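You operate a simulated robot arm through the tools that you are given. There is no shell and no other tool. Be economical: measure what you need, move in short steps, check, and stop when the job is done.

You run a simulated robot arm. Do the job below in one go: nothing can be reset, and whatever is moved stays where it is left.

JOB
Put things in order on the island bench. At the end: the blue claw (marked "3 bar") from the island bench stands where the silver shaker stood; the clear large cup stands where the blue nozzle stood; the silver shaker from the island bench stands where the clear large cup stood; the blue nozzle from the island bench is on the brown carton; whatever was shut is shut again. Leave all else as you found it, and nothing knocked over. Set down upright: nozzle.
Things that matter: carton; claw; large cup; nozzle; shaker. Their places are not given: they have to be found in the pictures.

Only the result counts: the job must be done as asked and must still hold three seconds after the hand-in. Knocking over, shifting, dropping, spilling or breaking anything else fails it.

ROBOT AND FRAMES
A 6-joint arm with a two-finger parallel gripper, fixed in place. Base frame: the origin is at the foot of the arm, x ahead of it, y to its left, z up; the work surface is at about z = 88. Lengths are in cm, angles in degrees, forces in N, time in s.
With the tool pointing down near the work surface it reaches from about 24 to 64 cm from the base axis. Its first joint turns from -66.0 to 66.0 degrees. Payload 2.7 kg.
Tool frame: the origin (TCP) lies between the finger pads and is the grasp point; the fingertips stand 2.3 cm ahead of it; z points along the fingers, y is the line along which they close. The gripper opens to 9.4 cm. The fingers are 3.8 cm wide and 1 cm thick; the gripper's body (5.4 by 9.6 cm) begins 3.9 cm behind the TCP.
Orientation is that of the tool frame in the base frame, as a unit quaternion [w, x, y, z]. With the fingers straight down and closing along the base's y, the tool's x points along the base's -x, its y along +y and its z along -z.

CONTROLS
- The arm moves only by the tool jog_arm. Its argument "motion" is a list of rows, each an object (a shift or turn left out is 0, a gripper value left out holds the last) with "dp": the shift along the tool's x, y, z in cm, a list of three; "rotation": the turn, a rotation vector about the tool's x, y, z in degrees, a list of three. In form: [{"dp": [tx, ty, tz], "rotation": [ax, ay, az]}, ...]. A call has 1 to 12 rows; each row shifts and turns the commanded pose from where the row before left it, along the tool's axes as they then stand. "grip" is the closure in counts, from 0 (fully open) to 255 (shut), set as the call begins (left out, the last holds). Each row takes 0.2 s and may step no farther than 5 cm and 8.6 degrees from the row before; otherwise, or with a gripper value out of range, the whole call is refused. Where a pose cannot be reached the arm comes as near as it can. A force on the tool above 40 N (or 10 N above the force at the start of the call, whichever is more), or a blocked arm, ends the call early, and 0.2 s more pass. Each finger travels about 4.5 cm/s and halts on what it meets, pressing with about 45 N; the grip force reading is that of the motor and also rises with nothing between the fingers. The clock runs only during rows and for 0.2 s after the last one: add rows that do not move to give the fingers time. The reply holds the time, the measured pose of the TCP, the force on the tool along the base axes, the opening and the grip force, in the units named above and with some noise, with the torque about the TCP (base axes, N m) and any sound that the robot's microphone picked up.
- Cameras (640 x 400 px; columns grow to the right, rows downward): "scene" is fixed at [8.04, -43.5, 141.31]; the picture's right is [0.74, -0.68, 0.00], its down [-0.33, -0.36, -0.87] and it looks along [0.59, 0.64, -0.48] (base axes); focal length 247 px, centre (320, 200). "wrist" rides on the gripper at [8.7, 1.6, -7.4] in the tool frame; the picture's right is [-0.18, 0.98, 0.00], its down [-0.58, -0.11, -0.81] and it looks along [-0.79, -0.15, 0.59] (tool axes); focal length 243 px, centre (320, 200).
- snapshot(camera): a new picture of that camera. No time passes.
- locate(camera, pixels): for up to 12 pixels [column, row] of the newest picture of that camera ("zoom" is the newest enlarged one), the place [x, y, z] in the base frame of the surface seen there, good to about 0.3 cm. No time passes.
- zoom(camera, box): a new picture of the part [left, top, right, bottom] of that camera's present view, enlarged. No time passes.
- sign_off(): hands the job in; it is judged then, once.

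Keep the steps short. Do not move on a guess: measure, check each grasp and each placing, and mend mistakes. In all there are 80 turns and 34 pictures (those below and enlarged ones count). Leave the gripper open and the arm clear of the work at the hand-in unless told otherwise, and finish with a single line.

The tools are called after "Call:" by a JSON object that holds its "fn" and its "kwargs". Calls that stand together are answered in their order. jog_arm: Moves the arm, as the interface text tells. Its arguments: {"type":"object","properties":{"motion":{"type":"array"},"grip":{"type":"number"}},"required":["motion"]} The other tools are called the same way: snapshot (camera) takes a picture; locate (camera, pixels) gives the place of the surface under pixels of a picture; zoom (camera, box) takes an enlarged picture of a part of a camera's view; sign_off () hands the job in.

At the start:

```text
t: 0.0
ee_pos: [39.95, -0.67, 124.64]
ee_rot: [0.0, 0.001, 1.0, 0.0]
contact_force: [0.0, 0.6, 0.6]
wrist_torque: [-0.01, -0.01, -0.01]
finger_gap: 9.41
finger_force: 0.0
```

scene: 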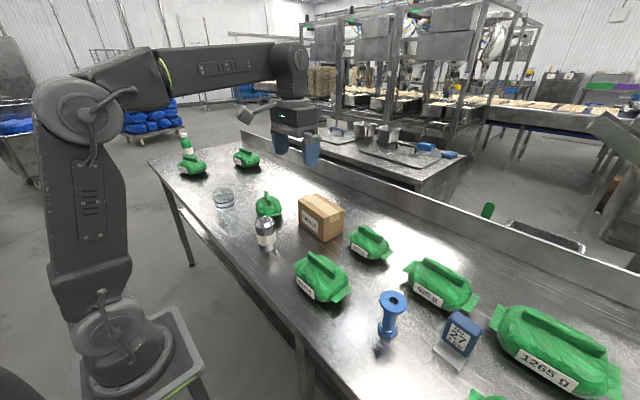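
wrist: 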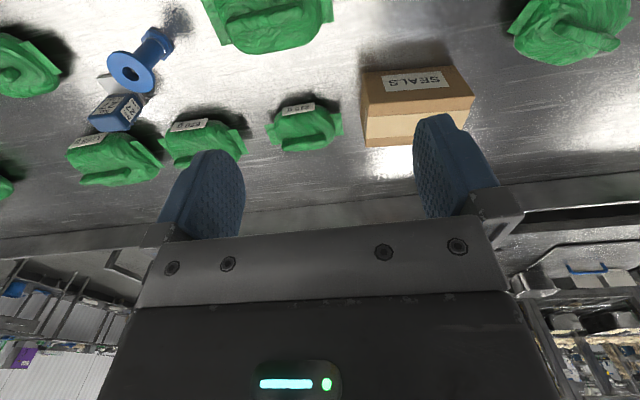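

I see a blue spool-shaped part (391,313), a blue tag (460,333), a clear cup (224,197), a silver bottle or shaker (266,232), the carton (321,217) and several green packs. I'll zoom in to identify them.

Call:
{"fn": "zoom", "kwargs": {"camera": "scene", "box": [150, 120, 350, 270]}}

Call:
{"fn": "zoom", "kwargs": {"camera": "scene", "box": [280, 220, 500, 400]}}

Call:
{"fn": "zoom", "kwargs": {"camera": "scene", "box": [320, 100, 500, 240]}}

```text
2.67 times, centred on (250, 195) of scene
```

zoom: 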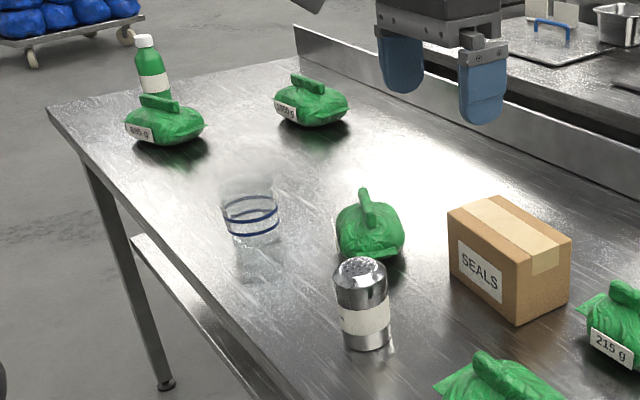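

```text
2.22 times, centred on (390, 310) of scene
```

zoom: 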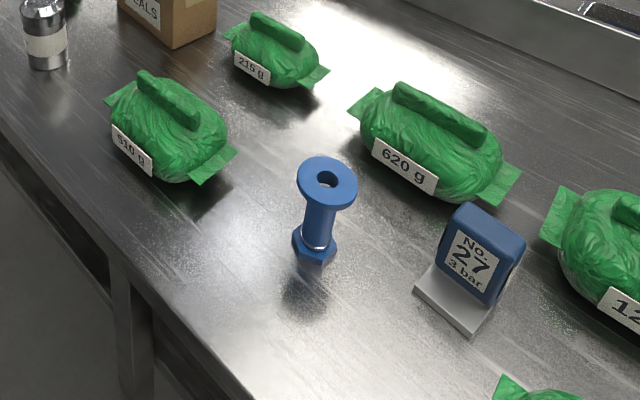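

```text
2.86 times, centred on (410, 170) of scene
```

zoom: 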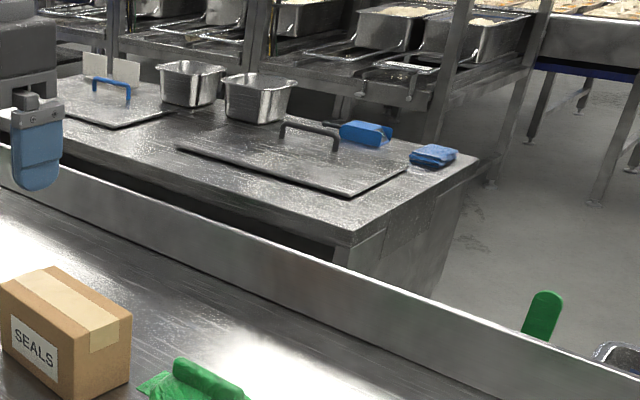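

The claw is the blue block on the steel plate (marked "3 bar"), and the nozzle is the blue spool. I'll measure all five things in the full scene picture.

Call:
{"fn": "snapshot", "kwargs": {"camera": "scene"}}

Call:
{"fn": "locate", "kwargs": {"camera": "scene", "pixels": [[382, 300], [404, 300], [393, 292], [390, 310], [388, 330], [378, 329], [396, 333], [388, 338], [450, 315], [480, 327], [443, 345], [467, 355]]}}

Call:
{"fn": "locate", "kwargs": {"camera": "scene", "pixels": [[266, 203], [262, 218], [264, 235], [266, 249], [257, 232], [275, 232], [224, 206], [218, 190], [225, 185], [233, 189], [215, 200], [235, 205]]}}

Call:
{"fn": "locate", "kwargs": {"camera": "scene", "pixels": [[301, 199], [313, 194], [342, 207], [325, 216], [302, 218], [322, 240], [341, 226], [268, 193], [262, 215], [350, 235], [300, 262], [320, 255]]}}

```text
28 pictures are left
```

scene: 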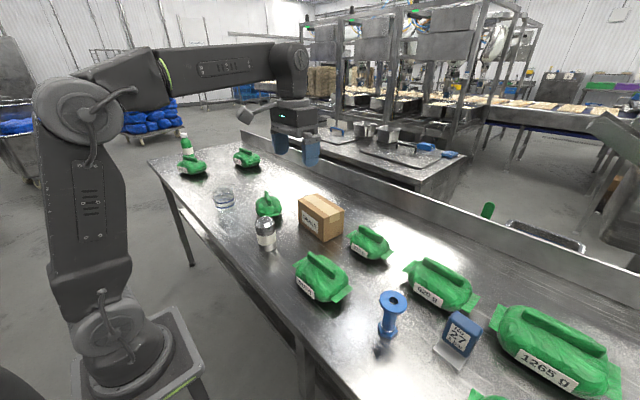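

```text
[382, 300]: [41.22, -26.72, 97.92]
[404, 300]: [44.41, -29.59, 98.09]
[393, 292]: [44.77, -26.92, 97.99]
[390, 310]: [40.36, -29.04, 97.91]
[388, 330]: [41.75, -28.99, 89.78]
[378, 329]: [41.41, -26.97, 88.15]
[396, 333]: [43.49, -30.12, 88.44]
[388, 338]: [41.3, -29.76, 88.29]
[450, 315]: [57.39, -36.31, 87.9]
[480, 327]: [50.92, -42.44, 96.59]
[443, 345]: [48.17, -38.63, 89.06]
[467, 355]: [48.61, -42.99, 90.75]
```

```text
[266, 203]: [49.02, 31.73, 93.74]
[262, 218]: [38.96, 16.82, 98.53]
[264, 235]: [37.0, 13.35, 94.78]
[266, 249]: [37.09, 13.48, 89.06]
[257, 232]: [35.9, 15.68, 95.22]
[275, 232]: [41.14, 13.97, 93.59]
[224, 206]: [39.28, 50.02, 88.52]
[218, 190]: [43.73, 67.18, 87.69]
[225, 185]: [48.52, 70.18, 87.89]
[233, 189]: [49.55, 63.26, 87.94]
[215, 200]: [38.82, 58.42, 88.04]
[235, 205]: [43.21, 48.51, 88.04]
```

```text
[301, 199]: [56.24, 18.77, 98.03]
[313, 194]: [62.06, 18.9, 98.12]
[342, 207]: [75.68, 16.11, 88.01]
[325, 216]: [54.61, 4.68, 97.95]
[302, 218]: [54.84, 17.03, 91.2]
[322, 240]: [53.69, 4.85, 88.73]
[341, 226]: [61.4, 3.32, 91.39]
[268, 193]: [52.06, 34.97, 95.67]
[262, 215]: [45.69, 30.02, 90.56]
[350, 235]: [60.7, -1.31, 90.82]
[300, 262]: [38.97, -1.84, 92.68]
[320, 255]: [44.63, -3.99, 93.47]
```

First I'll take closer looks at the nozzle and claw, then at the cup and shaker.

Call:
{"fn": "zoom", "kwargs": {"camera": "scene", "box": [370, 280, 498, 380]}}

Call:
{"fn": "locate", "kwargs": {"camera": "zoom", "pixels": [[40, 95], [175, 100], [108, 60], [108, 145], [90, 270], [65, 245], [125, 250], [430, 170], [550, 235], [520, 345], [315, 330], [460, 440]]}}

Call:
{"fn": "zoom", "kwargs": {"camera": "scene", "box": [200, 175, 296, 255]}}

```text
4.00 times, centred on (434, 330) of scene
```

zoom: 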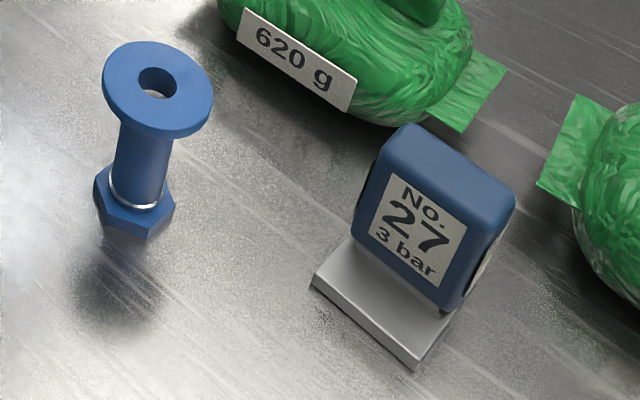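

```text
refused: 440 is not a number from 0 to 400
```

```text
5.00 times, centred on (248, 215) of scene
```

zoom: 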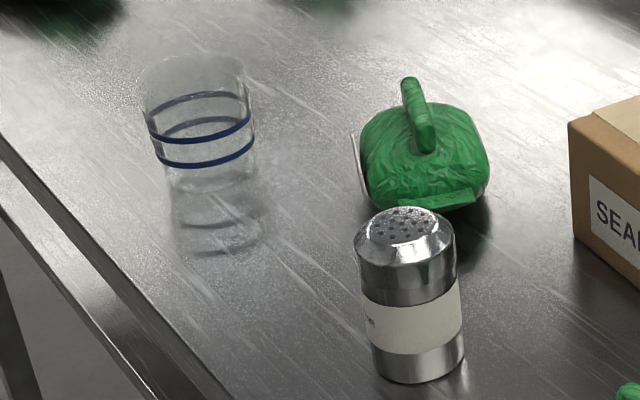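

I'll measure the cup (blue bands, rim, base) and the shaker in this enlarged picture.

Call:
{"fn": "locate", "kwargs": {"camera": "zoom", "pixels": [[202, 165], [152, 134], [252, 148], [158, 155], [251, 118], [200, 143], [408, 220], [405, 295], [418, 320], [420, 380], [375, 320], [460, 320]]}}

Call:
{"fn": "locate", "kwargs": {"camera": "scene", "pixels": [[471, 311], [497, 327], [488, 355], [470, 312], [461, 335], [449, 342], [474, 372], [458, 358], [485, 319], [384, 337], [406, 341], [408, 305]]}}

```text
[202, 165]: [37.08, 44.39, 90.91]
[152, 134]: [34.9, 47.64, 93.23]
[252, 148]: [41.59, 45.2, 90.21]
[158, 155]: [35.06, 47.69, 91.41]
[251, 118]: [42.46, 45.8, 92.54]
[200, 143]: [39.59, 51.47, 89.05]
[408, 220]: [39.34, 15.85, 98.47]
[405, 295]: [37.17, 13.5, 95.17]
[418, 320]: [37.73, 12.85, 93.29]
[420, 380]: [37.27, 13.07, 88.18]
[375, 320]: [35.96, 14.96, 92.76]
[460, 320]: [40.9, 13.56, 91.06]
```

```text
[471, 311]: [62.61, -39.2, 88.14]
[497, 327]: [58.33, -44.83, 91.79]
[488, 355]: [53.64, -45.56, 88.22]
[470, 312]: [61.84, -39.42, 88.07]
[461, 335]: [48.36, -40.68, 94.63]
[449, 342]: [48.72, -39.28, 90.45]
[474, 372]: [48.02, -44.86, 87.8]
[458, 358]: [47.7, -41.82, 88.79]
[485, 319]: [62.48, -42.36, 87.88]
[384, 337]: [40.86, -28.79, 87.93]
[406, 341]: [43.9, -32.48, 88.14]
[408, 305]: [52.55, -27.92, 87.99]
```

The nozzle's flange centre is about (42.6,-28.2) with its top at z=98. The cup is about (38.5,47.3), the shaker about (38.6,15.5) and the claw about (50,-41). I'll move the arm back and to the right for a close wrist view of the nozzle and claw.

Call:
{"fn": "jog_arm", "kwargs": {"motion": [{"dp": [1.5, -4.5, 0]}, {"dp": [1.5, -4.5, 0]}, {"dp": [1.5, -4.5, 1]}, {"dp": [1.5, -4.2, 2]}, {"dp": [1.5, -4.2, 2]}, {"dp": [1.5, -4.1, 2]}, {"dp": [0, 0, 3.5]}, {"dp": [0, 0, 3.5]}, {"dp": [0, 0, 2.5]}, {}], "grip": 0}}

Call:
{"fn": "snapshot", "kwargs": {"camera": "wrist"}}

```text
t: 2.2
ee_pos: [30.79, -26.6, 108.08]
ee_rot: [0.001, 0.0, 1.0, 0.0]
contact_force: [-0.4, 0.4, -0.7]
wrist_torque: [-0.03, 0.0, -0.01]
finger_gap: 9.39
finger_force: 0.1
```

```text
25 pictures are left
```

wrist: 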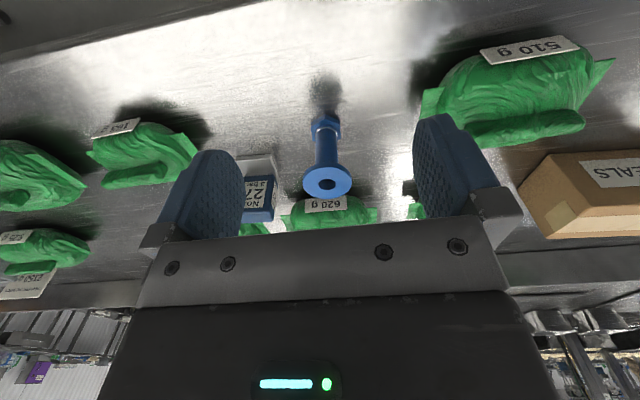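

The nozzle flange is at (327,182) and the claw at (260,195). I'll measure both.

Call:
{"fn": "locate", "kwargs": {"camera": "wrist", "pixels": [[305, 181], [349, 181], [327, 170], [327, 194], [326, 150], [312, 130], [340, 130], [326, 118]]}}

Call:
{"fn": "zoom", "kwargs": {"camera": "wrist", "box": [224, 140, 304, 240]}}

Call:
{"fn": "locate", "kwargs": {"camera": "wrist", "pixels": [[248, 215], [272, 216], [247, 180], [270, 180], [247, 158], [271, 155], [260, 219], [275, 167], [519, 206], [545, 153], [549, 205], [600, 160]]}}

```text
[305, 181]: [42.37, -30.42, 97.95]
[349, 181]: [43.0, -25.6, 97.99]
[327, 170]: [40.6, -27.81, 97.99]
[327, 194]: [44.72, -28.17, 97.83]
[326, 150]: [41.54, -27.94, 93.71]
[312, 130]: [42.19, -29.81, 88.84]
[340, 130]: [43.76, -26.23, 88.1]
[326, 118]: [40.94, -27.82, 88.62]
```

```text
4.00 times, centred on (264, 190) of wrist
```

zoom: 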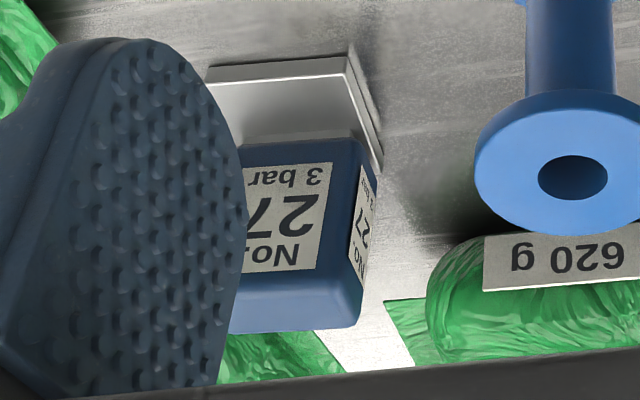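

```text
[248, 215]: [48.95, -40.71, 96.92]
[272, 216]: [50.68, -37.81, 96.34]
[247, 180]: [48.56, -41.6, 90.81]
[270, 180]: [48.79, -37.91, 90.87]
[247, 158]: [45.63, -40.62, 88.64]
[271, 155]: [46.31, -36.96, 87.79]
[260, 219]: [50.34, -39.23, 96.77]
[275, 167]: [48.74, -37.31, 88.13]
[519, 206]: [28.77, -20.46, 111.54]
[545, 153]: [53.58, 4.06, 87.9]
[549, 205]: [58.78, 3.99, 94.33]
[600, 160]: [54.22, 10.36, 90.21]
```

The nozzle flange is centred at (42.7,-28.0), 4.9 cm across, with its top at z=98. I'll go above it and straight down to z≈96.8.

Call:
{"fn": "jog_arm", "kwargs": {"motion": [{"dp": [-4, -0.5, 0]}, {"dp": [-4, -0.5, 0]}, {"dp": [-3.8, -0.4, 0]}, {"dp": [0, 0, 4]}, {"dp": [0, 0, 4]}, {"dp": [0, 0, 3.3]}, {}]}}

Call:
{"fn": "snapshot", "kwargs": {"camera": "scene"}}

```text
t: 3.8
ee_pos: [42.63, -27.84, 96.86]
ee_rot: [0.0, -0.001, 1.0, 0.0]
contact_force: [0.4, -0.7, -0.3]
wrist_torque: [0.02, 0.03, 0.01]
finger_gap: 9.39
finger_force: 0.1
```

```text
23 pictures are left
```

scene: 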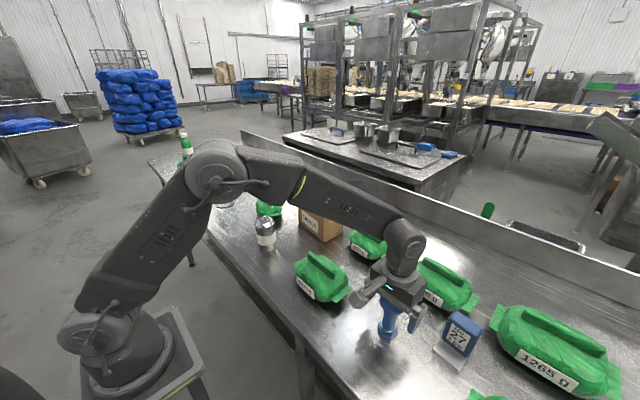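

The fingers straddle the flange. I'll close on it.

Call:
{"fn": "jog_arm", "kwargs": {"motion": [{}, {}, {}, {}, {}], "grip": 255}}

```text
t: 5.0
ee_pos: [42.67, -27.99, 96.8]
ee_rot: [0.001, 0.001, 1.0, 0.0]
contact_force: [-0.3, -0.9, 1.0]
wrist_torque: [0.0, 0.02, -0.01]
finger_gap: 5.42
finger_force: 44.5
```

The gap of 5.42 cm at 44.5 N means the flange is held. Next I'll lift it 5 cm, then higher.

Call:
{"fn": "jog_arm", "kwargs": {"motion": [{"dp": [0, 0, -1]}, {"dp": [0, 0, -2]}, {"dp": [0, 0, -3]}, {"dp": [0, 0, -4]}, {"dp": [0, 0, -4]}, {"dp": [0, 0, -4]}, {}]}}

Call:
{"fn": "snapshot", "kwargs": {"camera": "wrist"}}

```text
t: 6.6
ee_pos: [42.69, -27.94, 114.85]
ee_rot: [0.0, 0.0, 1.0, 0.0]
contact_force: [-0.3, 0.4, -0.4]
wrist_torque: [0.0, -0.02, 0.01]
finger_gap: 0.0
finger_force: 42.5
```

```text
22 pictures are left
```

wrist: 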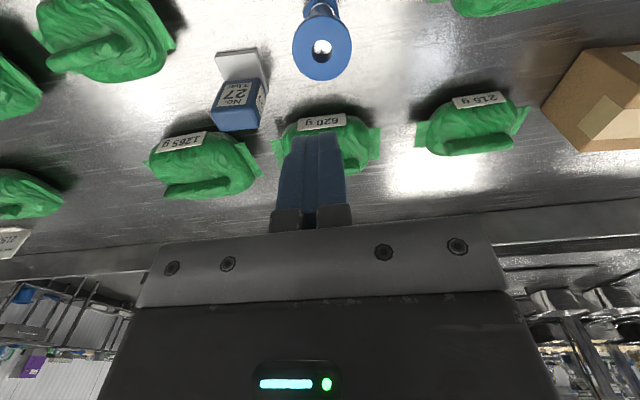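

The fingers closed to 0, so the flange slipped out. The nozzle still appears upright at (322,50). I'll check its position and look at it closely.

Call:
{"fn": "zoom", "kwargs": {"camera": "scene", "box": [362, 270, 426, 350]}}

Call:
{"fn": "locate", "kwargs": {"camera": "wrist", "pixels": [[294, 48], [350, 48], [322, 23], [322, 76], [305, 10], [338, 10], [345, 25], [300, 25]]}}

```text
5.00 times, centred on (394, 310) of scene
```

zoom: 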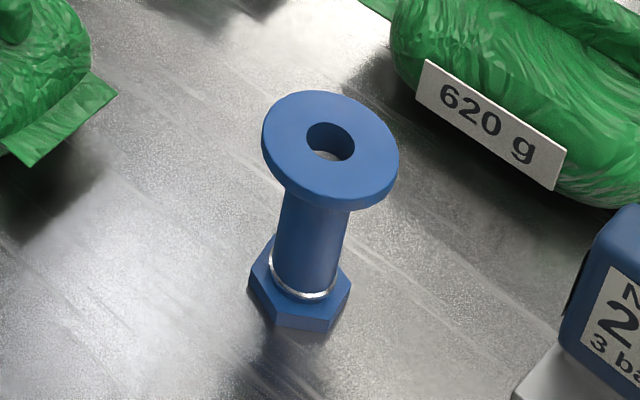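

```text
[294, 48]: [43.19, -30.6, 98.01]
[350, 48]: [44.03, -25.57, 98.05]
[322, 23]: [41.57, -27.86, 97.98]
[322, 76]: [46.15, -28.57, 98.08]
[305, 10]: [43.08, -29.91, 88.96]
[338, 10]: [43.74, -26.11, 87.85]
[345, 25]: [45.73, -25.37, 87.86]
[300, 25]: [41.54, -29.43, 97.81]
```

The nozzle is upright but shifted about 1 cm, to roughly (43.8,-28.1). The flange is a weak grip, so I'll take the shaft from the side with the fingers under the flange. First I'll open and yaw the tool so that its x points outward along the radius.

Call:
{"fn": "jog_arm", "kwargs": {"motion": [{"rotation": [0, 0, -8.5]}, {"rotation": [0, 0, -8.5]}, {"rotation": [0, 0, -8.5]}, {"rotation": [0, 0, -8.5]}, {"rotation": [0, 0, -8.5]}, {"rotation": [0, 0, -8.5]}, {"rotation": [0, 0, -8.5]}, {"rotation": [0, 0, -8.5]}, {"rotation": [0, 0, -8.5]}, {}], "grip": 0}}

Call:
{"fn": "jog_arm", "kwargs": {"motion": [{"rotation": [0, 0, -8.5]}, {"rotation": [0, 0, -8.5]}, {"rotation": [0, 0, -8.5]}, {"rotation": [0, 0, -8.5]}, {"rotation": [0, 0, -8.5]}, {"rotation": [0, 0, -8.5]}, {"rotation": [0, 0, -8.5]}, {"rotation": [0, 0, -8.5]}, {"rotation": [0, 0, -2.9]}, {}]}}

```text
t: 8.8
ee_pos: [42.67, -28.0, 114.83]
ee_rot: [0.0, -0.62, 0.785, 0.001]
contact_force: [-0.6, 0.7, 1.1]
wrist_torque: [0.01, 0.0, 0.0]
finger_gap: 9.37
finger_force: 0.1
```

```text
t: 11.0
ee_pos: [43.57, -26.5, 114.76]
ee_rot: [0.002, 0.958, -0.285, 0.0]
contact_force: [-0.2, 0.1, 0.4]
wrist_torque: [-0.01, -0.02, 0.02]
finger_gap: 9.41
finger_force: 0.0
out of reach, approached as far as the arm can: row 9
```

The yaw is right at a wrist limit. I'll turn back 8° so the approach azimuth is about -40°, and start pitching.

Call:
{"fn": "jog_arm", "kwargs": {"motion": [{"rotation": [0, 0, 8]}, {"rotation": [0, 8.5, 0]}, {"rotation": [0, 8.5, 0]}, {}]}}

```text
t: 12.0
ee_pos: [43.47, -26.37, 114.71]
ee_rot: [0.052, 0.927, -0.343, 0.139]
contact_force: [0.2, 0.4, 0.1]
wrist_torque: [-0.04, 0.02, -0.03]
finger_gap: 9.38
finger_force: 0.2
```

The pose is fine now. I'll continue pitching to about 70° from vertical.

Call:
{"fn": "jog_arm", "kwargs": {"motion": [{"rotation": [0, 8.5, 0]}, {"rotation": [0, 8.5, 0]}, {"rotation": [0, 8.5, 0]}, {"rotation": [0, 8.5, 0]}, {"rotation": [0, 8.5, 0]}, {"rotation": [0, 8.5, 0]}, {"rotation": [0, 4, 0]}, {}]}}

Call:
{"fn": "snapshot", "kwargs": {"camera": "scene"}}

```text
t: 13.8
ee_pos: [43.71, -26.54, 115.05]
ee_rot: [0.204, 0.759, -0.281, 0.551]
contact_force: [0.1, 0.5, -0.9]
wrist_torque: [0.03, -0.01, -0.03]
finger_gap: 9.41
finger_force: 0.1
out of reach, approached as far as the arm can: row 5
```

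```text
20 pictures are left
```

scene: 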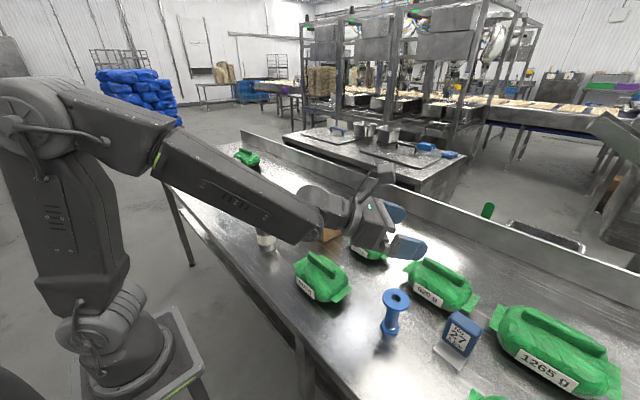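

The tool points 18° below horizontal at azimuth -40.6°, with its x up. I'll descend to the pre-grasp point about 10 cm short of the nozzle.

Call:
{"fn": "jog_arm", "kwargs": {"motion": [{"dp": [0, 0.3, -2.5]}, {"dp": [-4, 0.2, -0.85]}, {"dp": [-4, 0.2, 0]}, {"dp": [-4, 0.2, 0]}, {"dp": [-4, 0.24, 0]}, {"dp": [-3.9, 0, 0]}, {}]}}

Call:
{"fn": "snapshot", "kwargs": {"camera": "wrist"}}

```text
t: 15.4
ee_pos: [37.98, -18.28, 98.27]
ee_rot: [0.207, 0.753, -0.284, 0.555]
contact_force: [-2.0, -0.9, 25.0]
wrist_torque: [1.25, -0.78, 0.07]
finger_gap: 9.28
finger_force: 0.1
out of reach, approached as far as the arm can: row 2, 3, 4, 5, 6
```

```text
19 pictures are left
```

wrist: 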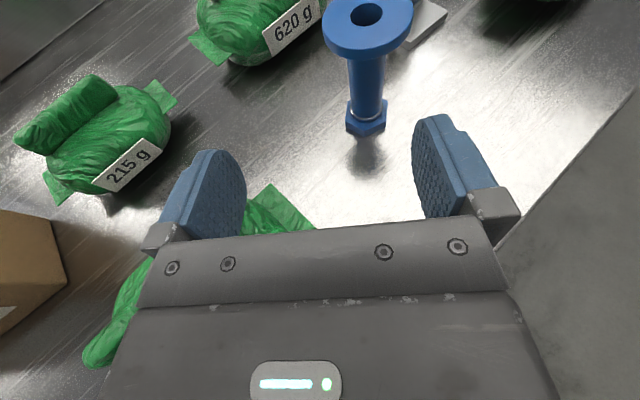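

There is 25 N upward on the tool: it drifted left onto the 510 g pack. I'll lift at once, straight up.

Call:
{"fn": "jog_arm", "kwargs": {"motion": [{"dp": [2, 0, 0]}, {"dp": [3, 0, 0]}, {"dp": [3, 0, 0]}, {}]}}

Call:
{"fn": "snapshot", "kwargs": {"camera": "scene"}}

```text
t: 16.4
ee_pos: [39.67, -19.75, 105.63]
ee_rot: [0.203, 0.759, -0.28, 0.551]
contact_force: [0.4, -0.5, -0.1]
wrist_torque: [0.02, 0.02, 0.02]
finger_gap: 9.41
finger_force: 0.1
```

```text
18 pictures are left
```

scene: 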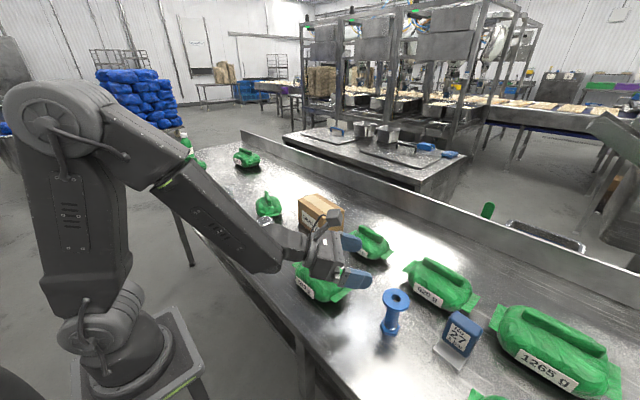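

The pack looks undisturbed. The open fingers (9.4) clear the flange (5.4), so I don't need to back off. I'll move above the nozzle and then come straight down.

Call:
{"fn": "jog_arm", "kwargs": {"motion": [{"dp": [2.4, 0.6, 0]}, {"dp": [2.25, 1.0, 2.0]}, {"dp": [0, 1.0, 2.3]}, {"dp": [0, 1.07, 2.2]}, {}]}}

```text
t: 17.6
ee_pos: [44.56, -25.8, 108.88]
ee_rot: [0.207, 0.758, -0.283, 0.55]
contact_force: [-0.4, -0.6, -0.2]
wrist_torque: [-0.02, -0.03, 0.02]
finger_gap: 9.37
finger_force: 0.1
out of reach, approached as far as the arm can: row 3, 4
```

The remaining error is a yaw limit: I need the approach azimuth about 14° more negative. I'll turn about the vertical by -14°.

Call:
{"fn": "jog_arm", "kwargs": {"motion": [{"rotation": [-6.66, 0, 2.17]}, {"rotation": [-6.66, 0, 2.17]}, {}]}}

```text
t: 18.4
ee_pos: [44.58, -25.71, 108.71]
ee_rot: [0.27, 0.719, -0.372, 0.521]
contact_force: [0.0, 0.1, -0.4]
wrist_torque: [-0.04, 0.01, -0.01]
finger_gap: 9.4
finger_force: 0.1
```

Now I'll move above the nozzle at TCP z≈103 and check the alignment.

Call:
{"fn": "jog_arm", "kwargs": {"motion": [{"dp": [-0.5, 1.0, 0.3]}, {"dp": [-0.5, 1.06, 0.3]}, {"dp": [-2.1, 0, 0.86]}, {"dp": [-2.14, 0, 0.86]}, {}]}}

Call:
{"fn": "snapshot", "kwargs": {"camera": "wrist"}}

```text
t: 19.6
ee_pos: [43.17, -27.42, 103.02]
ee_rot: [0.27, 0.718, -0.371, 0.523]
contact_force: [0.6, 0.1, -0.4]
wrist_torque: [0.02, -0.01, -0.02]
finger_gap: 9.38
finger_force: 0.1
```

```text
17 pictures are left
```

wrist: 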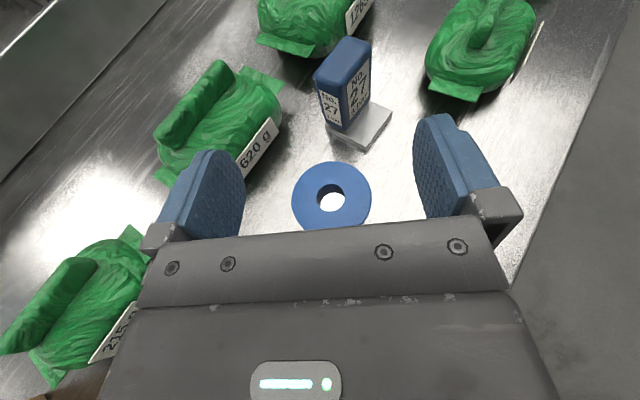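

The flange is centred between the fingers at (331,199). I'll measure it and the claw in this clear view.

Call:
{"fn": "locate", "kwargs": {"camera": "wrist", "pixels": [[294, 197], [368, 197], [331, 164], [318, 201], [344, 201], [331, 186], [331, 223]]}}

Call:
{"fn": "locate", "kwargs": {"camera": "wrist", "pixels": [[347, 42], [369, 52], [335, 82], [317, 75], [327, 130], [350, 130], [368, 95], [370, 148], [391, 110], [335, 133], [340, 60], [371, 102]]}}

```text
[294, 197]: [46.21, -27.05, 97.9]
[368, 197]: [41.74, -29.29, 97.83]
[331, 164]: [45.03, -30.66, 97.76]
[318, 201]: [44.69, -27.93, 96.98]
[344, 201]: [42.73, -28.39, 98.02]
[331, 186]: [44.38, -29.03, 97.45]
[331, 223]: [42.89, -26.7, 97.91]
```

```text
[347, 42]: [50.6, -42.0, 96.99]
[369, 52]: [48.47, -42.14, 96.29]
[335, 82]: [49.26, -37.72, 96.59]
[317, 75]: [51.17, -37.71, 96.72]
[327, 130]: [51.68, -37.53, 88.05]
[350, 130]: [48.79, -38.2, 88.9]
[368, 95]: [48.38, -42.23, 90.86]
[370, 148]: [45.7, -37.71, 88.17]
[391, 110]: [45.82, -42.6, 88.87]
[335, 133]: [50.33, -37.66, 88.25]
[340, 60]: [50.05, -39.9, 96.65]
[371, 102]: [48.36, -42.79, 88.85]
```

I'll check clearance between the left finger and the 620 g pack.

Call:
{"fn": "locate", "kwargs": {"camera": "wrist", "pixels": [[162, 180], [185, 160], [228, 158], [245, 168], [262, 150], [279, 125], [170, 187], [255, 158]]}}

```text
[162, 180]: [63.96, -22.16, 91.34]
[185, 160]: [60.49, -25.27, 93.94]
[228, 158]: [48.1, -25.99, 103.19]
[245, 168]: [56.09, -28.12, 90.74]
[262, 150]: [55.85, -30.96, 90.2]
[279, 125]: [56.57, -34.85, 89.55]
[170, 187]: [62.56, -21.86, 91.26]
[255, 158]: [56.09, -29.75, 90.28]
```

The pack starts at x≈55 and the finger reaches about 49.5, so it's clear. I'll descend to z≈94.

Call:
{"fn": "jog_arm", "kwargs": {"motion": [{"dp": [-2.85, 0, 1.1]}, {"dp": [-2.85, 0, 0.93]}, {"dp": [-1.9, 0, 0.62]}, {"dp": [-0.95, 0, 0.31]}, {}]}}

Call:
{"fn": "snapshot", "kwargs": {"camera": "scene"}}

```text
t: 20.8
ee_pos: [43.34, -27.47, 93.95]
ee_rot: [0.269, 0.718, -0.371, 0.523]
contact_force: [-1.0, 0.5, -1.2]
wrist_torque: [0.02, -0.03, 0.03]
finger_gap: 9.42
finger_force: 0.1
```

```text
16 pictures are left
```

scene: 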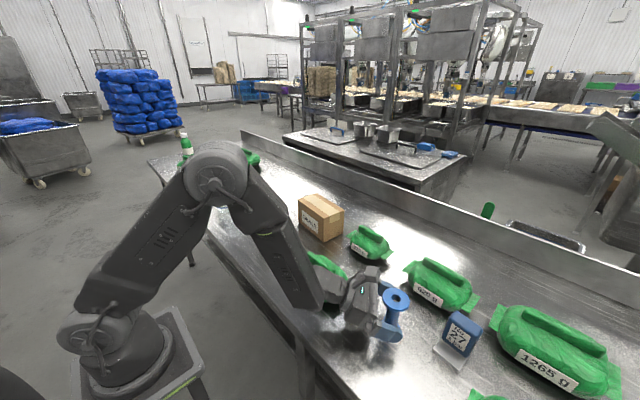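

The arm is in place with no contact, and the flange sits above the fingers. I'll close on the shaft.

Call:
{"fn": "jog_arm", "kwargs": {"motion": [{}, {}, {}, {}, {}, {}], "grip": 255}}

Call:
{"fn": "jog_arm", "kwargs": {"motion": [{"dp": [0.95, 0, -0.31]}, {"dp": [0.95, 0, -0.31]}, {}]}}

```text
t: 22.2
ee_pos: [43.26, -27.52, 93.99]
ee_rot: [0.27, 0.718, -0.372, 0.522]
contact_force: [-0.1, -0.6, 0.5]
wrist_torque: [0.02, 0.02, 0.02]
finger_gap: 2.67
finger_force: 45.0
```

```text
t: 23.0
ee_pos: [43.3, -27.51, 96.08]
ee_rot: [0.269, 0.719, -0.371, 0.523]
contact_force: [0.2, 0.0, -0.6]
wrist_torque: [0.03, -0.02, 0.01]
finger_gap: 2.64
finger_force: 45.0
```

I hold the shaft at 2.64 cm. I'll lift further and look.

Call:
{"fn": "jog_arm", "kwargs": {"motion": [{"dp": [3.8, 0, -1.24]}, {"dp": [3.8, 0, -1.24]}, {"dp": [3.8, 0, -1.24]}, {"dp": [3.8, 0, -1.24]}, {}]}}

Call:
{"fn": "snapshot", "kwargs": {"camera": "scene"}}

Call:
{"fn": "locate", "kwargs": {"camera": "scene", "pixels": [[301, 200], [314, 195], [343, 210], [330, 215], [322, 218], [320, 208]]}}

```text
t: 24.2
ee_pos: [43.35, -27.45, 112.04]
ee_rot: [0.269, 0.719, -0.37, 0.523]
contact_force: [-0.3, -0.5, -0.1]
wrist_torque: [0.03, -0.02, 0.02]
finger_gap: 2.67
finger_force: 44.7
```

```text
15 pictures are left
```

scene: 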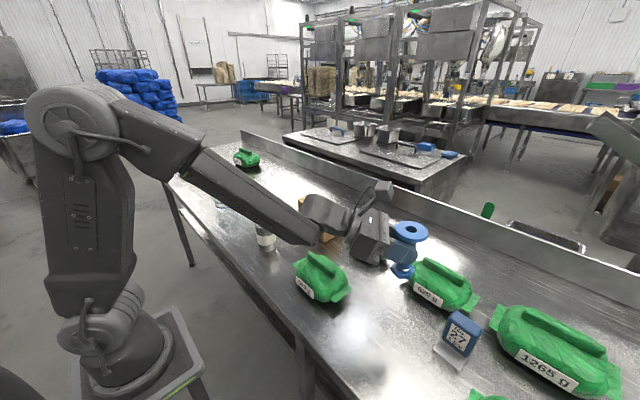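

```text
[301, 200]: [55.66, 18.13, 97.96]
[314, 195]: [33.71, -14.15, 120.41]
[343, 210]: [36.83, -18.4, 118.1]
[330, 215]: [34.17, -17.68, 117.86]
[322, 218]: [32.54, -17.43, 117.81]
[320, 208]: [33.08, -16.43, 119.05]
```

The nozzle is held under its flange. I'll swing left around the base, turning +5.25° per row while extending slightly. The first half comes now.

Call:
{"fn": "jog_arm", "kwargs": {"motion": [{"dp": [-0.42, -4.55, -1.29], "rotation": [4.99, 0, -1.63]}, {"dp": [-0.42, -4.55, -1.29], "rotation": [4.99, 0, -1.63]}, {"dp": [-0.42, -4.55, -1.29], "rotation": [4.99, 0, -1.63]}, {"dp": [-0.42, -4.55, -1.29], "rotation": [4.99, 0, -1.63]}, {}]}}

Call:
{"fn": "jog_arm", "kwargs": {"motion": [{"dp": [-0.42, -4.55, -1.29], "rotation": [4.99, 0, -1.63]}, {"dp": [-0.42, -4.55, -1.29], "rotation": [4.99, 0, -1.63]}, {"dp": [-0.42, -4.55, -1.29], "rotation": [4.99, 0, -1.63]}, {"dp": [-0.42, -4.55, -1.29], "rotation": [4.99, 0, -1.63]}, {}]}}

Call:
{"fn": "snapshot", "kwargs": {"camera": "wrist"}}

```text
t: 25.4
ee_pos: [52.9, -10.96, 111.73]
ee_rot: [0.17, 0.775, -0.233, 0.563]
contact_force: [1.0, -0.1, -1.2]
wrist_torque: [0.02, 0.02, 0.01]
finger_gap: 2.66
finger_force: 45.3
```

```text
t: 26.6
ee_pos: [55.82, 7.52, 111.84]
ee_rot: [0.064, 0.805, -0.088, 0.583]
contact_force: [0.0, 0.4, -0.3]
wrist_torque: [0.0, 0.03, -0.02]
finger_gap: 2.66
finger_force: 44.5
```

```text
14 pictures are left
```

wrist: 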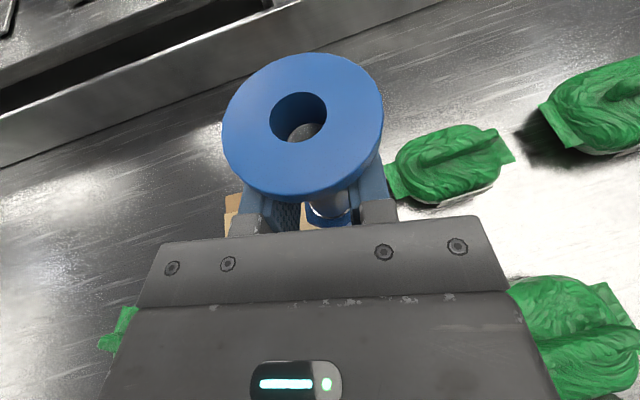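

I'll measure the held nozzle's flange to check that it's level and find its offset from the TCP.

Call:
{"fn": "locate", "kwargs": {"camera": "wrist", "pixels": [[228, 125], [378, 125], [303, 58], [303, 188], [265, 75], [350, 170], [240, 170], [365, 80], [330, 218], [235, 200], [232, 215], [308, 225]]}}

```text
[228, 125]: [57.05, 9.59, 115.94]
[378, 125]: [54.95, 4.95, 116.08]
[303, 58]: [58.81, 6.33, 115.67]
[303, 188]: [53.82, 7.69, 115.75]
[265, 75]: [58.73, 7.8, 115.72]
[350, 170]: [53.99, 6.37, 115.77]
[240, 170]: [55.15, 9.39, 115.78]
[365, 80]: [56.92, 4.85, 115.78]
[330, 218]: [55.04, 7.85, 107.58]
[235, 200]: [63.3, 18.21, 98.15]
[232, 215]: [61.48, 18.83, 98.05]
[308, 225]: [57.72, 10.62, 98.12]
```

The nozzle is level, with its axis at about (56.3,7.1). The carton top is at z=98.1, spanning x 54–62 and y 4–19. I'll move over its middle and lower to just above.

Call:
{"fn": "jog_arm", "kwargs": {"motion": [{"dp": [0.15, -4.4, 0.43]}, {}, {"dp": [-2.4, 0, 0.78]}, {"dp": [-2.4, 0, 0.78]}, {"dp": [-1.9, 0, 0.62]}, {}]}}

Call:
{"fn": "snapshot", "kwargs": {"camera": "scene"}}

```text
t: 28.0
ee_pos: [57.21, 11.67, 104.87]
ee_rot: [0.065, 0.804, -0.088, 0.585]
contact_force: [0.2, 0.7, -0.8]
wrist_torque: [0.03, -0.02, 0.0]
finger_gap: 2.66
finger_force: 44.2
```

```text
13 pictures are left
```

scene: 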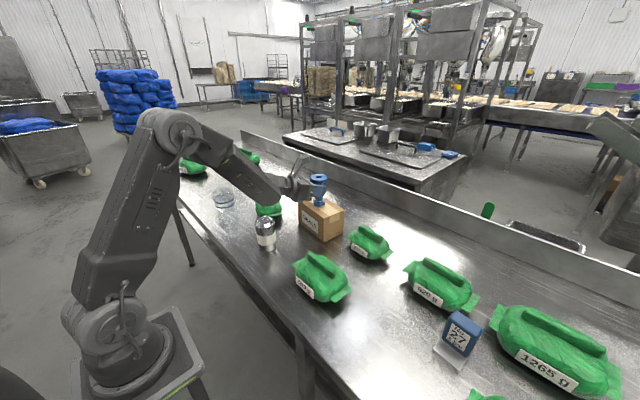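

It's above the carton with about 0.8 cm to go. I'll lower gently until it touches.

Call:
{"fn": "jog_arm", "kwargs": {"motion": [{"dp": [-0.38, 0, 0.12]}, {"dp": [-0.24, 0, 0.08]}, {"dp": [-0.14, 0, 0.05]}, {}]}}

```text
t: 29.0
ee_pos: [57.12, 11.71, 104.12]
ee_rot: [0.065, 0.804, -0.089, 0.584]
contact_force: [0.6, 0.6, -0.9]
wrist_torque: [0.01, 0.01, -0.01]
finger_gap: 2.64
finger_force: 45.1
```

Call:
{"fn": "jog_arm", "kwargs": {"motion": [{"dp": [-0.1, 0, 0.03]}, {}]}}

Call:
{"fn": "jog_arm", "kwargs": {"motion": [{}, {}, {}, {}, {}], "grip": 0}}

Call:
{"fn": "snapshot", "kwargs": {"camera": "wrist"}}

```text
t: 29.6
ee_pos: [57.21, 11.75, 104.08]
ee_rot: [0.065, 0.804, -0.089, 0.585]
contact_force: [-0.4, 0.0, 1.7]
wrist_torque: [-0.06, -0.02, -0.01]
finger_gap: 2.65
finger_force: 44.7
```

```text
t: 30.8
ee_pos: [57.18, 11.74, 104.04]
ee_rot: [0.065, 0.804, -0.089, 0.584]
contact_force: [-0.4, 0.4, -0.2]
wrist_torque: [-0.03, 0.02, 0.03]
finger_gap: 9.4
finger_force: 0.0
```

```text
12 pictures are left
```

wrist: 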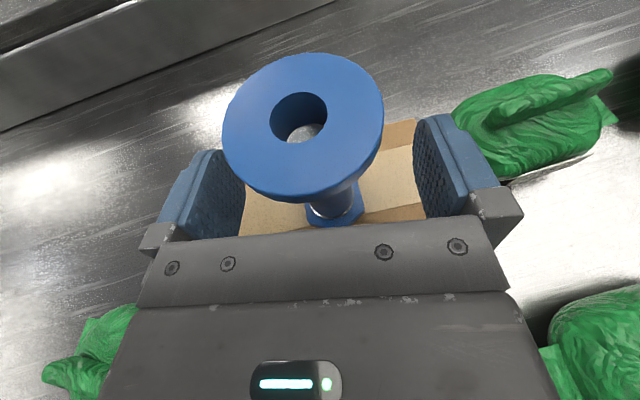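

The nozzle stands on the carton. I'll rise straight up past its flange, then swing left towards the cup.

Call:
{"fn": "jog_arm", "kwargs": {"motion": [{"dp": [1.9, 0, -0.62]}, {"dp": [3.8, 0, -1.24]}, {"dp": [3.8, 0, -1.24]}, {}]}}

Call:
{"fn": "jog_arm", "kwargs": {"motion": [{"dp": [-0.71, -3.77, -2.18], "rotation": [4.13, 0, -1.35]}, {"dp": [-0.71, -3.77, -2.18], "rotation": [4.13, 0, -1.35]}, {"dp": [-0.71, -3.77, -2.18], "rotation": [4.13, 0, -1.35]}, {"dp": [-0.71, -3.77, -2.18], "rotation": [4.13, 0, -1.35]}, {"dp": [-0.71, -3.77, -2.18], "rotation": [4.13, 0, -1.35]}, {"dp": [-0.71, -3.77, -2.18], "rotation": [4.13, 0, -1.35]}, {"dp": [-0.71, -3.77, -2.18], "rotation": [4.13, 0, -1.35]}, {"dp": [-0.71, -3.77, -2.18], "rotation": [4.13, 0, -1.35]}, {"dp": [-0.71, -3.77, -2.18], "rotation": [4.13, 0, -1.35]}, {}]}}

Call:
{"fn": "snapshot", "kwargs": {"camera": "wrist"}}

```text
t: 31.8
ee_pos: [57.08, 11.69, 114.12]
ee_rot: [0.065, 0.804, -0.089, 0.584]
contact_force: [0.2, 0.5, 0.4]
wrist_torque: [0.0, 0.02, 0.01]
finger_gap: 9.38
finger_force: 0.1
```

```text
t: 34.0
ee_pos: [34.2, 43.23, 114.0]
ee_rot: [-0.135, 0.787, 0.187, 0.571]
contact_force: [0.5, -0.1, 0.6]
wrist_torque: [0.03, 0.03, 0.01]
finger_gap: 9.42
finger_force: 0.3
```

```text
11 pictures are left
```

wrist: 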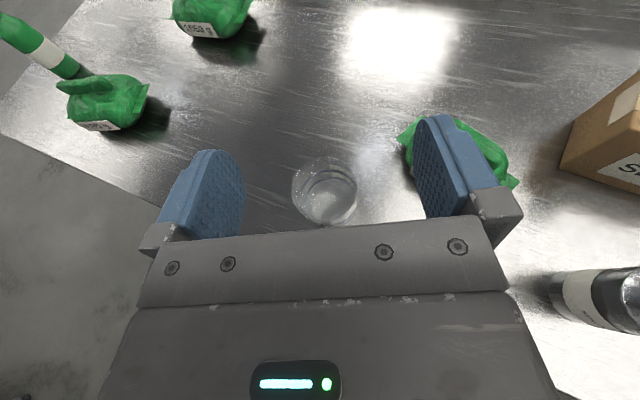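

The cup is visible at (325,190). I'll zoom in and measure its bands and rim.

Call:
{"fn": "zoom", "kwargs": {"camera": "wrist", "box": [269, 140, 381, 230]}}

Call:
{"fn": "locate", "kwargs": {"camera": "zoom", "pixels": [[135, 250], [500, 250], [320, 95], [320, 480], [320, 110], [140, 190], [490, 190], [330, 340], [210, 150], [440, 150], [320, 180], [320, 390]]}}

```text
4.44 times, centred on (325, 185) of wrist
```

zoom: 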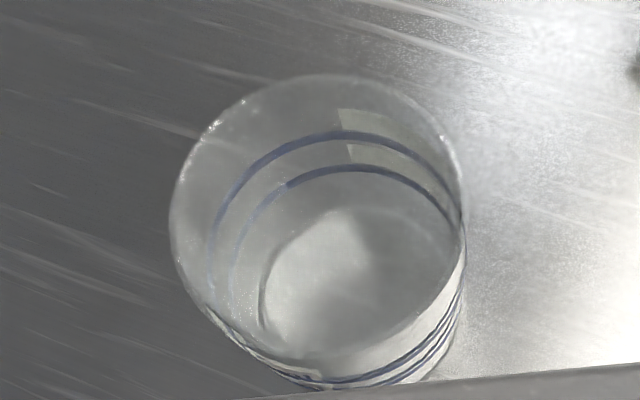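

```text
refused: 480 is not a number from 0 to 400
```

The bands and rim put the cup centre at about (38.4,47.5), rim diameter 8.0, rim height z≈98.8. I'll grasp it from above, so I'll pitch the tool back to vertical first.

Call:
{"fn": "jog_arm", "kwargs": {"motion": [{"rotation": [0, -8, 0]}, {"rotation": [0, -8, 0]}, {"rotation": [0, -8, 0]}, {"rotation": [0, -8, 0]}, {"rotation": [0, -8, 0]}, {"rotation": [0, -8, 0]}, {"rotation": [0, -8, 0]}, {"rotation": [0, -8, 0]}, {"rotation": [0, -8, 0]}, {}]}}

```text
t: 36.2
ee_pos: [34.33, 43.13, 113.95]
ee_rot: [0.001, 0.973, 0.23, -0.001]
contact_force: [-0.7, 0.5, 0.6]
wrist_torque: [0.02, 0.0, 0.0]
finger_gap: 9.41
finger_force: 0.1
```

The tool is vertical. I'll move over the cup centre and down to z≈103.5, still above the rim, and look.

Call:
{"fn": "jog_arm", "kwargs": {"motion": [{"dp": [2.8, -1.04, 0]}, {"dp": [2.82, -1.03, 0]}, {"dp": [0, 0, 3.5]}, {"dp": [0, 0, 3.5]}, {"dp": [0, 0, 3.4]}, {}]}}

Call:
{"fn": "snapshot", "kwargs": {"camera": "wrist"}}

```text
t: 37.6
ee_pos: [37.06, 45.87, 103.07]
ee_rot: [0.001, 0.973, 0.229, 0.0]
contact_force: [0.2, 0.5, 0.4]
wrist_torque: [-0.01, 0.03, -0.01]
finger_gap: 9.39
finger_force: 0.0
out of reach, approached as far as the arm can: row 2
```

```text
9 pictures are left
```

wrist: 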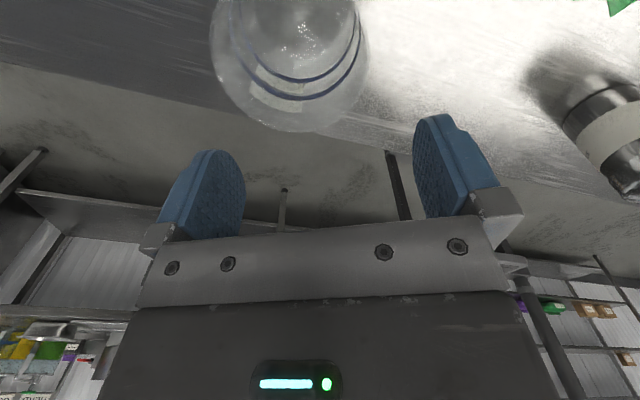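

The cup is farther out than the TCP, which makes sense because the reach limit stopped row 2. I'll measure the bands in this view to refine the centre.

Call:
{"fn": "locate", "kwargs": {"camera": "wrist", "pixels": [[300, 98], [300, 79], [260, 85], [340, 80], [357, 50], [245, 68], [255, 50], [345, 55], [235, 35], [360, 25]]}}

```text
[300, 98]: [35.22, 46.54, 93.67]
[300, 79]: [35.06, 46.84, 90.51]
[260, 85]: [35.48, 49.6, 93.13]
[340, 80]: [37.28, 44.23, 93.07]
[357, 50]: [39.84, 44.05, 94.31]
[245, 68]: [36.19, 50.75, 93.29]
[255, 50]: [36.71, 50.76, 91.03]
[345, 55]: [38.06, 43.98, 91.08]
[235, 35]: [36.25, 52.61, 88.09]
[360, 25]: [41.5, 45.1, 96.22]
```

The circle fit puts the cup centre at (38.83,47.65), radius about 3.8–4.1, with the rim near z 96.5–97. I'll shift over it.

Call:
{"fn": "jog_arm", "kwargs": {"motion": [{"dp": [1.2, -0.4, 0]}, {"dp": [1.18, -0.4, 0]}, {}]}}

```text
t: 38.4
ee_pos: [38.82, 47.74, 103.05]
ee_rot: [0.001, 0.973, 0.229, -0.001]
contact_force: [0.6, -0.2, -0.2]
wrist_torque: [-0.04, -0.03, 0.01]
finger_gap: 9.41
finger_force: 0.1
```

I'm over the centre. I'll descend slowly to z≈95.5, watching the force.

Call:
{"fn": "jog_arm", "kwargs": {"motion": [{"dp": [0, 0, 2]}, {"dp": [0, 0, 1.5]}, {"dp": [0, 0, 1.5]}, {"dp": [0, 0, 1.5]}, {"dp": [0, 0, 1]}, {}]}}

Call:
{"fn": "zoom", "kwargs": {"camera": "scene", "box": [170, 140, 298, 220]}}

```text
t: 39.8
ee_pos: [38.84, 47.82, 95.49]
ee_rot: [0.001, 0.973, 0.229, 0.0]
contact_force: [0.5, 1.1, 1.0]
wrist_torque: [0.0, 0.01, -0.01]
finger_gap: 9.37
finger_force: 0.1
```

```text
5.00 times, centred on (234, 180) of scene
```

zoom: 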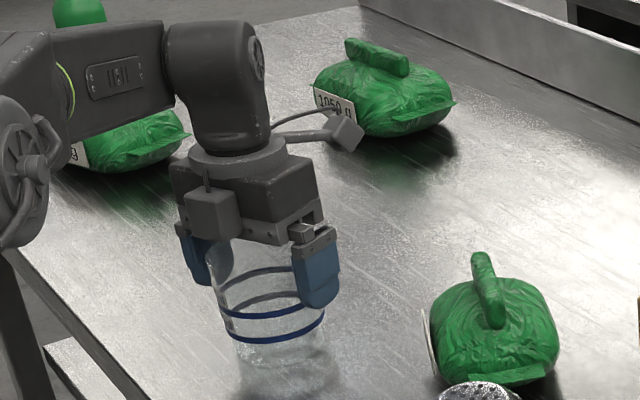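

The fingers straddle the cup with no contact. I'll close on it.

Call:
{"fn": "jog_arm", "kwargs": {"motion": [{}, {}, {}], "grip": 255}}

Call:
{"fn": "jog_arm", "kwargs": {"motion": [{"dp": [0, 0, -0.7]}, {"dp": [0, 0, -0.7]}, {}]}}

```text
t: 40.6
ee_pos: [38.86, 47.72, 95.53]
ee_rot: [0.001, 0.974, 0.229, 0.0]
contact_force: [0.4, -0.2, -0.2]
wrist_torque: [0.03, 0.0, -0.01]
finger_gap: 7.13
finger_force: 44.5
```

```text
t: 41.4
ee_pos: [38.89, 47.73, 97.09]
ee_rot: [0.0, 0.973, 0.229, 0.0]
contact_force: [1.4, -0.2, -0.1]
wrist_torque: [0.02, 0.01, 0.0]
finger_gap: 7.13
finger_force: 45.1
```

The cup is held at 7.13 cm. I'll lift and draw in radially to stay clear of the nozzle on the carton.

Call:
{"fn": "jog_arm", "kwargs": {"motion": [{"dp": [0, 0, -4]}, {"dp": [-3.3, 1.49, -2.7]}, {"dp": [-3.3, 1.49, -2.7]}, {"dp": [-3.3, 1.49, -2.7]}, {"dp": [-3.3, 1.49, -2.7]}, {}]}}

```text
t: 42.8
ee_pos: [29.73, 36.5, 111.82]
ee_rot: [0.0, 0.973, 0.229, 0.0]
contact_force: [0.1, -0.3, 0.1]
wrist_torque: [-0.01, -0.01, 0.03]
finger_gap: 7.12
finger_force: 45.4
```

Now I'll swing right about the base in 5.6° steps.

Call:
{"fn": "jog_arm", "kwargs": {"motion": [{"dp": [1.68, 4.28, 0], "rotation": [0, 0, 5.6]}, {"dp": [1.68, 4.28, 0], "rotation": [0, 0, 5.6]}, {"dp": [1.68, 4.28, 0], "rotation": [0, 0, 5.6]}, {"dp": [1.68, 4.28, 0], "rotation": [0, 0, 5.6]}, {"dp": [1.68, 4.28, 0], "rotation": [0, 0, 5.6]}, {"dp": [1.68, 4.28, 0], "rotation": [0, 0, 5.6]}, {"dp": [1.68, 4.28, 0], "rotation": [0, 0, 5.6]}, {"dp": [1.68, 4.28, 0], "rotation": [0, 0, 5.6]}, {}]}}

Call:
{"fn": "jog_arm", "kwargs": {"motion": [{"dp": [1.68, 4.28, 0], "rotation": [0, 0, 5.6]}, {"dp": [1.68, 4.28, 0], "rotation": [0, 0, 5.6]}, {"dp": [1.68, 4.28, 0], "rotation": [0, 0, 5.6]}, {"dp": [1.68, 4.28, 0], "rotation": [0, 0, 5.6]}, {"dp": [1.68, 4.28, 0], "rotation": [0, 0, 5.6]}, {"dp": [1.68, 4.28, 0], "rotation": [0, 0, 5.6]}, {"dp": [1.68, 4.28, 0], "rotation": [0, 0, 5.6]}, {}]}}

```text
t: 44.8
ee_pos: [46.89, 4.84, 111.84]
ee_rot: [0.001, 0.987, -0.159, 0.0]
contact_force: [-0.1, 0.1, -1.3]
wrist_torque: [0.0, 0.04, -0.02]
finger_gap: 7.12
finger_force: 44.9
```

```text
t: 46.6
ee_pos: [39.29, -25.78, 112.0]
ee_rot: [0.0, 0.876, -0.482, 0.002]
contact_force: [0.6, 0.5, -0.3]
wrist_torque: [0.04, -0.03, 0.0]
finger_gap: 7.09
finger_force: 45.2
```

I'll move over the nozzle's old place (42.7,-28.0) and lower.

Call:
{"fn": "jog_arm", "kwargs": {"motion": [{"dp": [3.7, -1.69, 0]}, {}, {"dp": [0, 0, 5]}, {"dp": [0, 0, 5]}, {"dp": [0, 0, 4]}, {"dp": [0, 0, 1.3]}, {}]}}

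Call:
{"fn": "snapshot", "kwargs": {"camera": "wrist"}}

```text
t: 48.2
ee_pos: [42.79, -28.13, 96.62]
ee_rot: [0.0, 0.877, -0.481, 0.0]
contact_force: [0.4, 0.4, -0.3]
wrist_torque: [0.01, 0.0, -0.01]
finger_gap: 7.14
finger_force: 44.9
```

```text
7 pictures are left
```

wrist: 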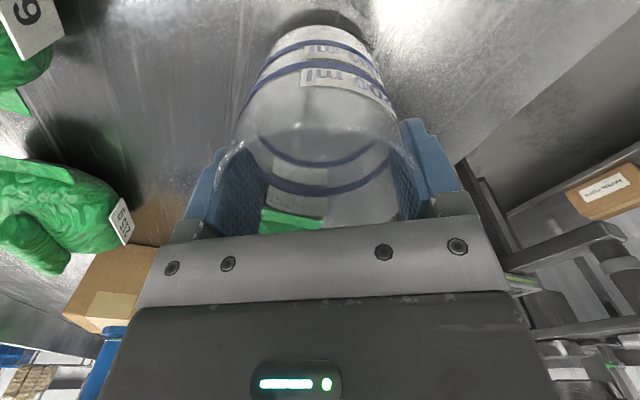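

The cup is held upright. I'll lower the last 1.1 cm gently.

Call:
{"fn": "jog_arm", "kwargs": {"motion": [{"dp": [0.05, 0, 0.6]}, {"dp": [-0.05, 0, 0.3]}, {"dp": [0, 0, 0.17]}, {}]}}

Call:
{"fn": "jog_arm", "kwargs": {"motion": [{}, {}, {}, {}], "grip": 0}}

Call:
{"fn": "jog_arm", "kwargs": {"motion": [{"dp": [0, 0, -2]}, {"dp": [0, 0, -4]}, {"dp": [0, 0, -4.5]}, {"dp": [0, 0, -4.5]}, {}]}}

Call:
{"fn": "snapshot", "kwargs": {"camera": "scene"}}

```text
t: 49.2
ee_pos: [42.77, -28.08, 95.49]
ee_rot: [0.001, 0.877, -0.481, 0.0]
contact_force: [-0.4, -0.3, 1.9]
wrist_torque: [0.11, 0.06, 0.04]
finger_gap: 7.11
finger_force: 45.1
```

```text
t: 50.2
ee_pos: [42.69, -27.95, 95.49]
ee_rot: [0.001, 0.877, -0.481, 0.0]
contact_force: [-0.2, -0.5, 0.0]
wrist_torque: [-0.01, -0.01, 0.02]
finger_gap: 9.38
finger_force: 0.1
```

```text
t: 51.4
ee_pos: [42.79, -27.89, 110.54]
ee_rot: [0.001, 0.877, -0.481, 0.001]
contact_force: [0.1, 0.6, 0.3]
wrist_torque: [-0.02, 0.02, 0.0]
finger_gap: 9.4
finger_force: 0.2
```

```text
6 pictures are left
```

scene: 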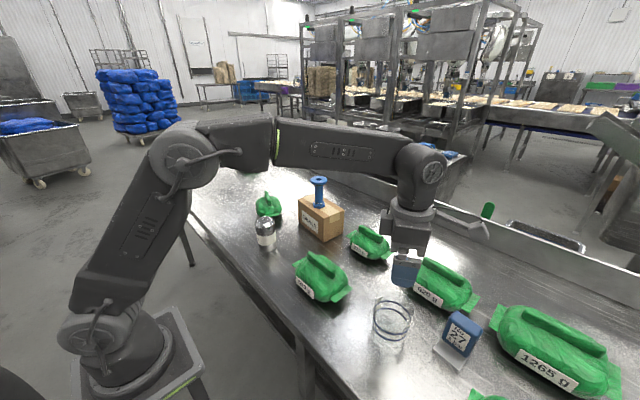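

The cup stands at the nozzle's old place, and the nozzle is upright on the carton. I'll measure the shaker again using this picture.

Call:
{"fn": "locate", "kwargs": {"camera": "scene", "pixels": [[265, 218], [265, 221], [260, 221], [270, 221], [265, 228], [258, 228], [274, 228], [267, 243], [260, 243], [274, 242], [267, 247], [264, 217]]}}

Call:
{"fn": "locate", "kwargs": {"camera": "scene", "pixels": [[320, 181], [315, 181], [325, 181], [321, 204], [320, 177], [387, 312], [376, 312], [410, 320], [388, 325], [300, 270], [325, 258], [345, 290]]}}

```text
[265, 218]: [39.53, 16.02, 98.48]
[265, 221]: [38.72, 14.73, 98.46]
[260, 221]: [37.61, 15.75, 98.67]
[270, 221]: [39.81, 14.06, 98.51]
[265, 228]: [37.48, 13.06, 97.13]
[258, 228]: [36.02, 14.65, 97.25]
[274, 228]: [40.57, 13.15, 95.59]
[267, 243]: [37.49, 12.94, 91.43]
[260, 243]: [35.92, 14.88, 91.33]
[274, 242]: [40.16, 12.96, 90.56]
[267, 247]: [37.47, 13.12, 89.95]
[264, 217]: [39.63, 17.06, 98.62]
```

```text
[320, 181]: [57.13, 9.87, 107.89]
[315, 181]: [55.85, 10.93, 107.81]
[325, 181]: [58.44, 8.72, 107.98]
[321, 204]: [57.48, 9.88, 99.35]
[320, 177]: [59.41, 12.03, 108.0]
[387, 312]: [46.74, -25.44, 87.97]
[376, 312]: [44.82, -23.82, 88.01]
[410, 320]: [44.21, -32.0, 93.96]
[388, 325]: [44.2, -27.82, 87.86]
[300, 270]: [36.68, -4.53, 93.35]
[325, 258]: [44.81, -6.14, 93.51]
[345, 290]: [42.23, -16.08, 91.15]
```

The shaker centre is (38.7,15.25), radius 2.65, top z=98.6. I'll draw in and swing left over it.

Call:
{"fn": "jog_arm", "kwargs": {"motion": [{"dp": [-4.29, 1.93, 0]}, {"dp": [-4.29, 1.93, 0]}, {"dp": [-2.03, -3.92, 0], "rotation": [0, 0, -6.07]}, {"dp": [-2.03, -3.92, 0], "rotation": [0, 0, -6.07]}, {"dp": [-2.03, -3.92, 0], "rotation": [0, 0, -6.07]}, {"dp": [-2.03, -3.92, 0], "rotation": [0, 0, -6.07]}, {"dp": [-2.03, -3.92, 0], "rotation": [0, 0, -6.07]}, {"dp": [-2.03, -3.92, 0], "rotation": [0, 0, -6.07]}, {"dp": [-2.03, -3.92, 0], "rotation": [0, 0, -6.07]}, {"dp": [-2.03, -3.92, 0], "rotation": [0, 0, -6.07]}, {"dp": [-2.03, -3.92, 0], "rotation": [0, 0, -6.07]}, {}]}}

```text
t: 54.0
ee_pos: [38.58, 15.43, 110.44]
ee_rot: [0.001, 1.0, -0.025, 0.0]
contact_force: [0.6, 0.8, -0.1]
wrist_torque: [0.0, -0.02, 0.0]
finger_gap: 9.36
finger_force: 0.0
```

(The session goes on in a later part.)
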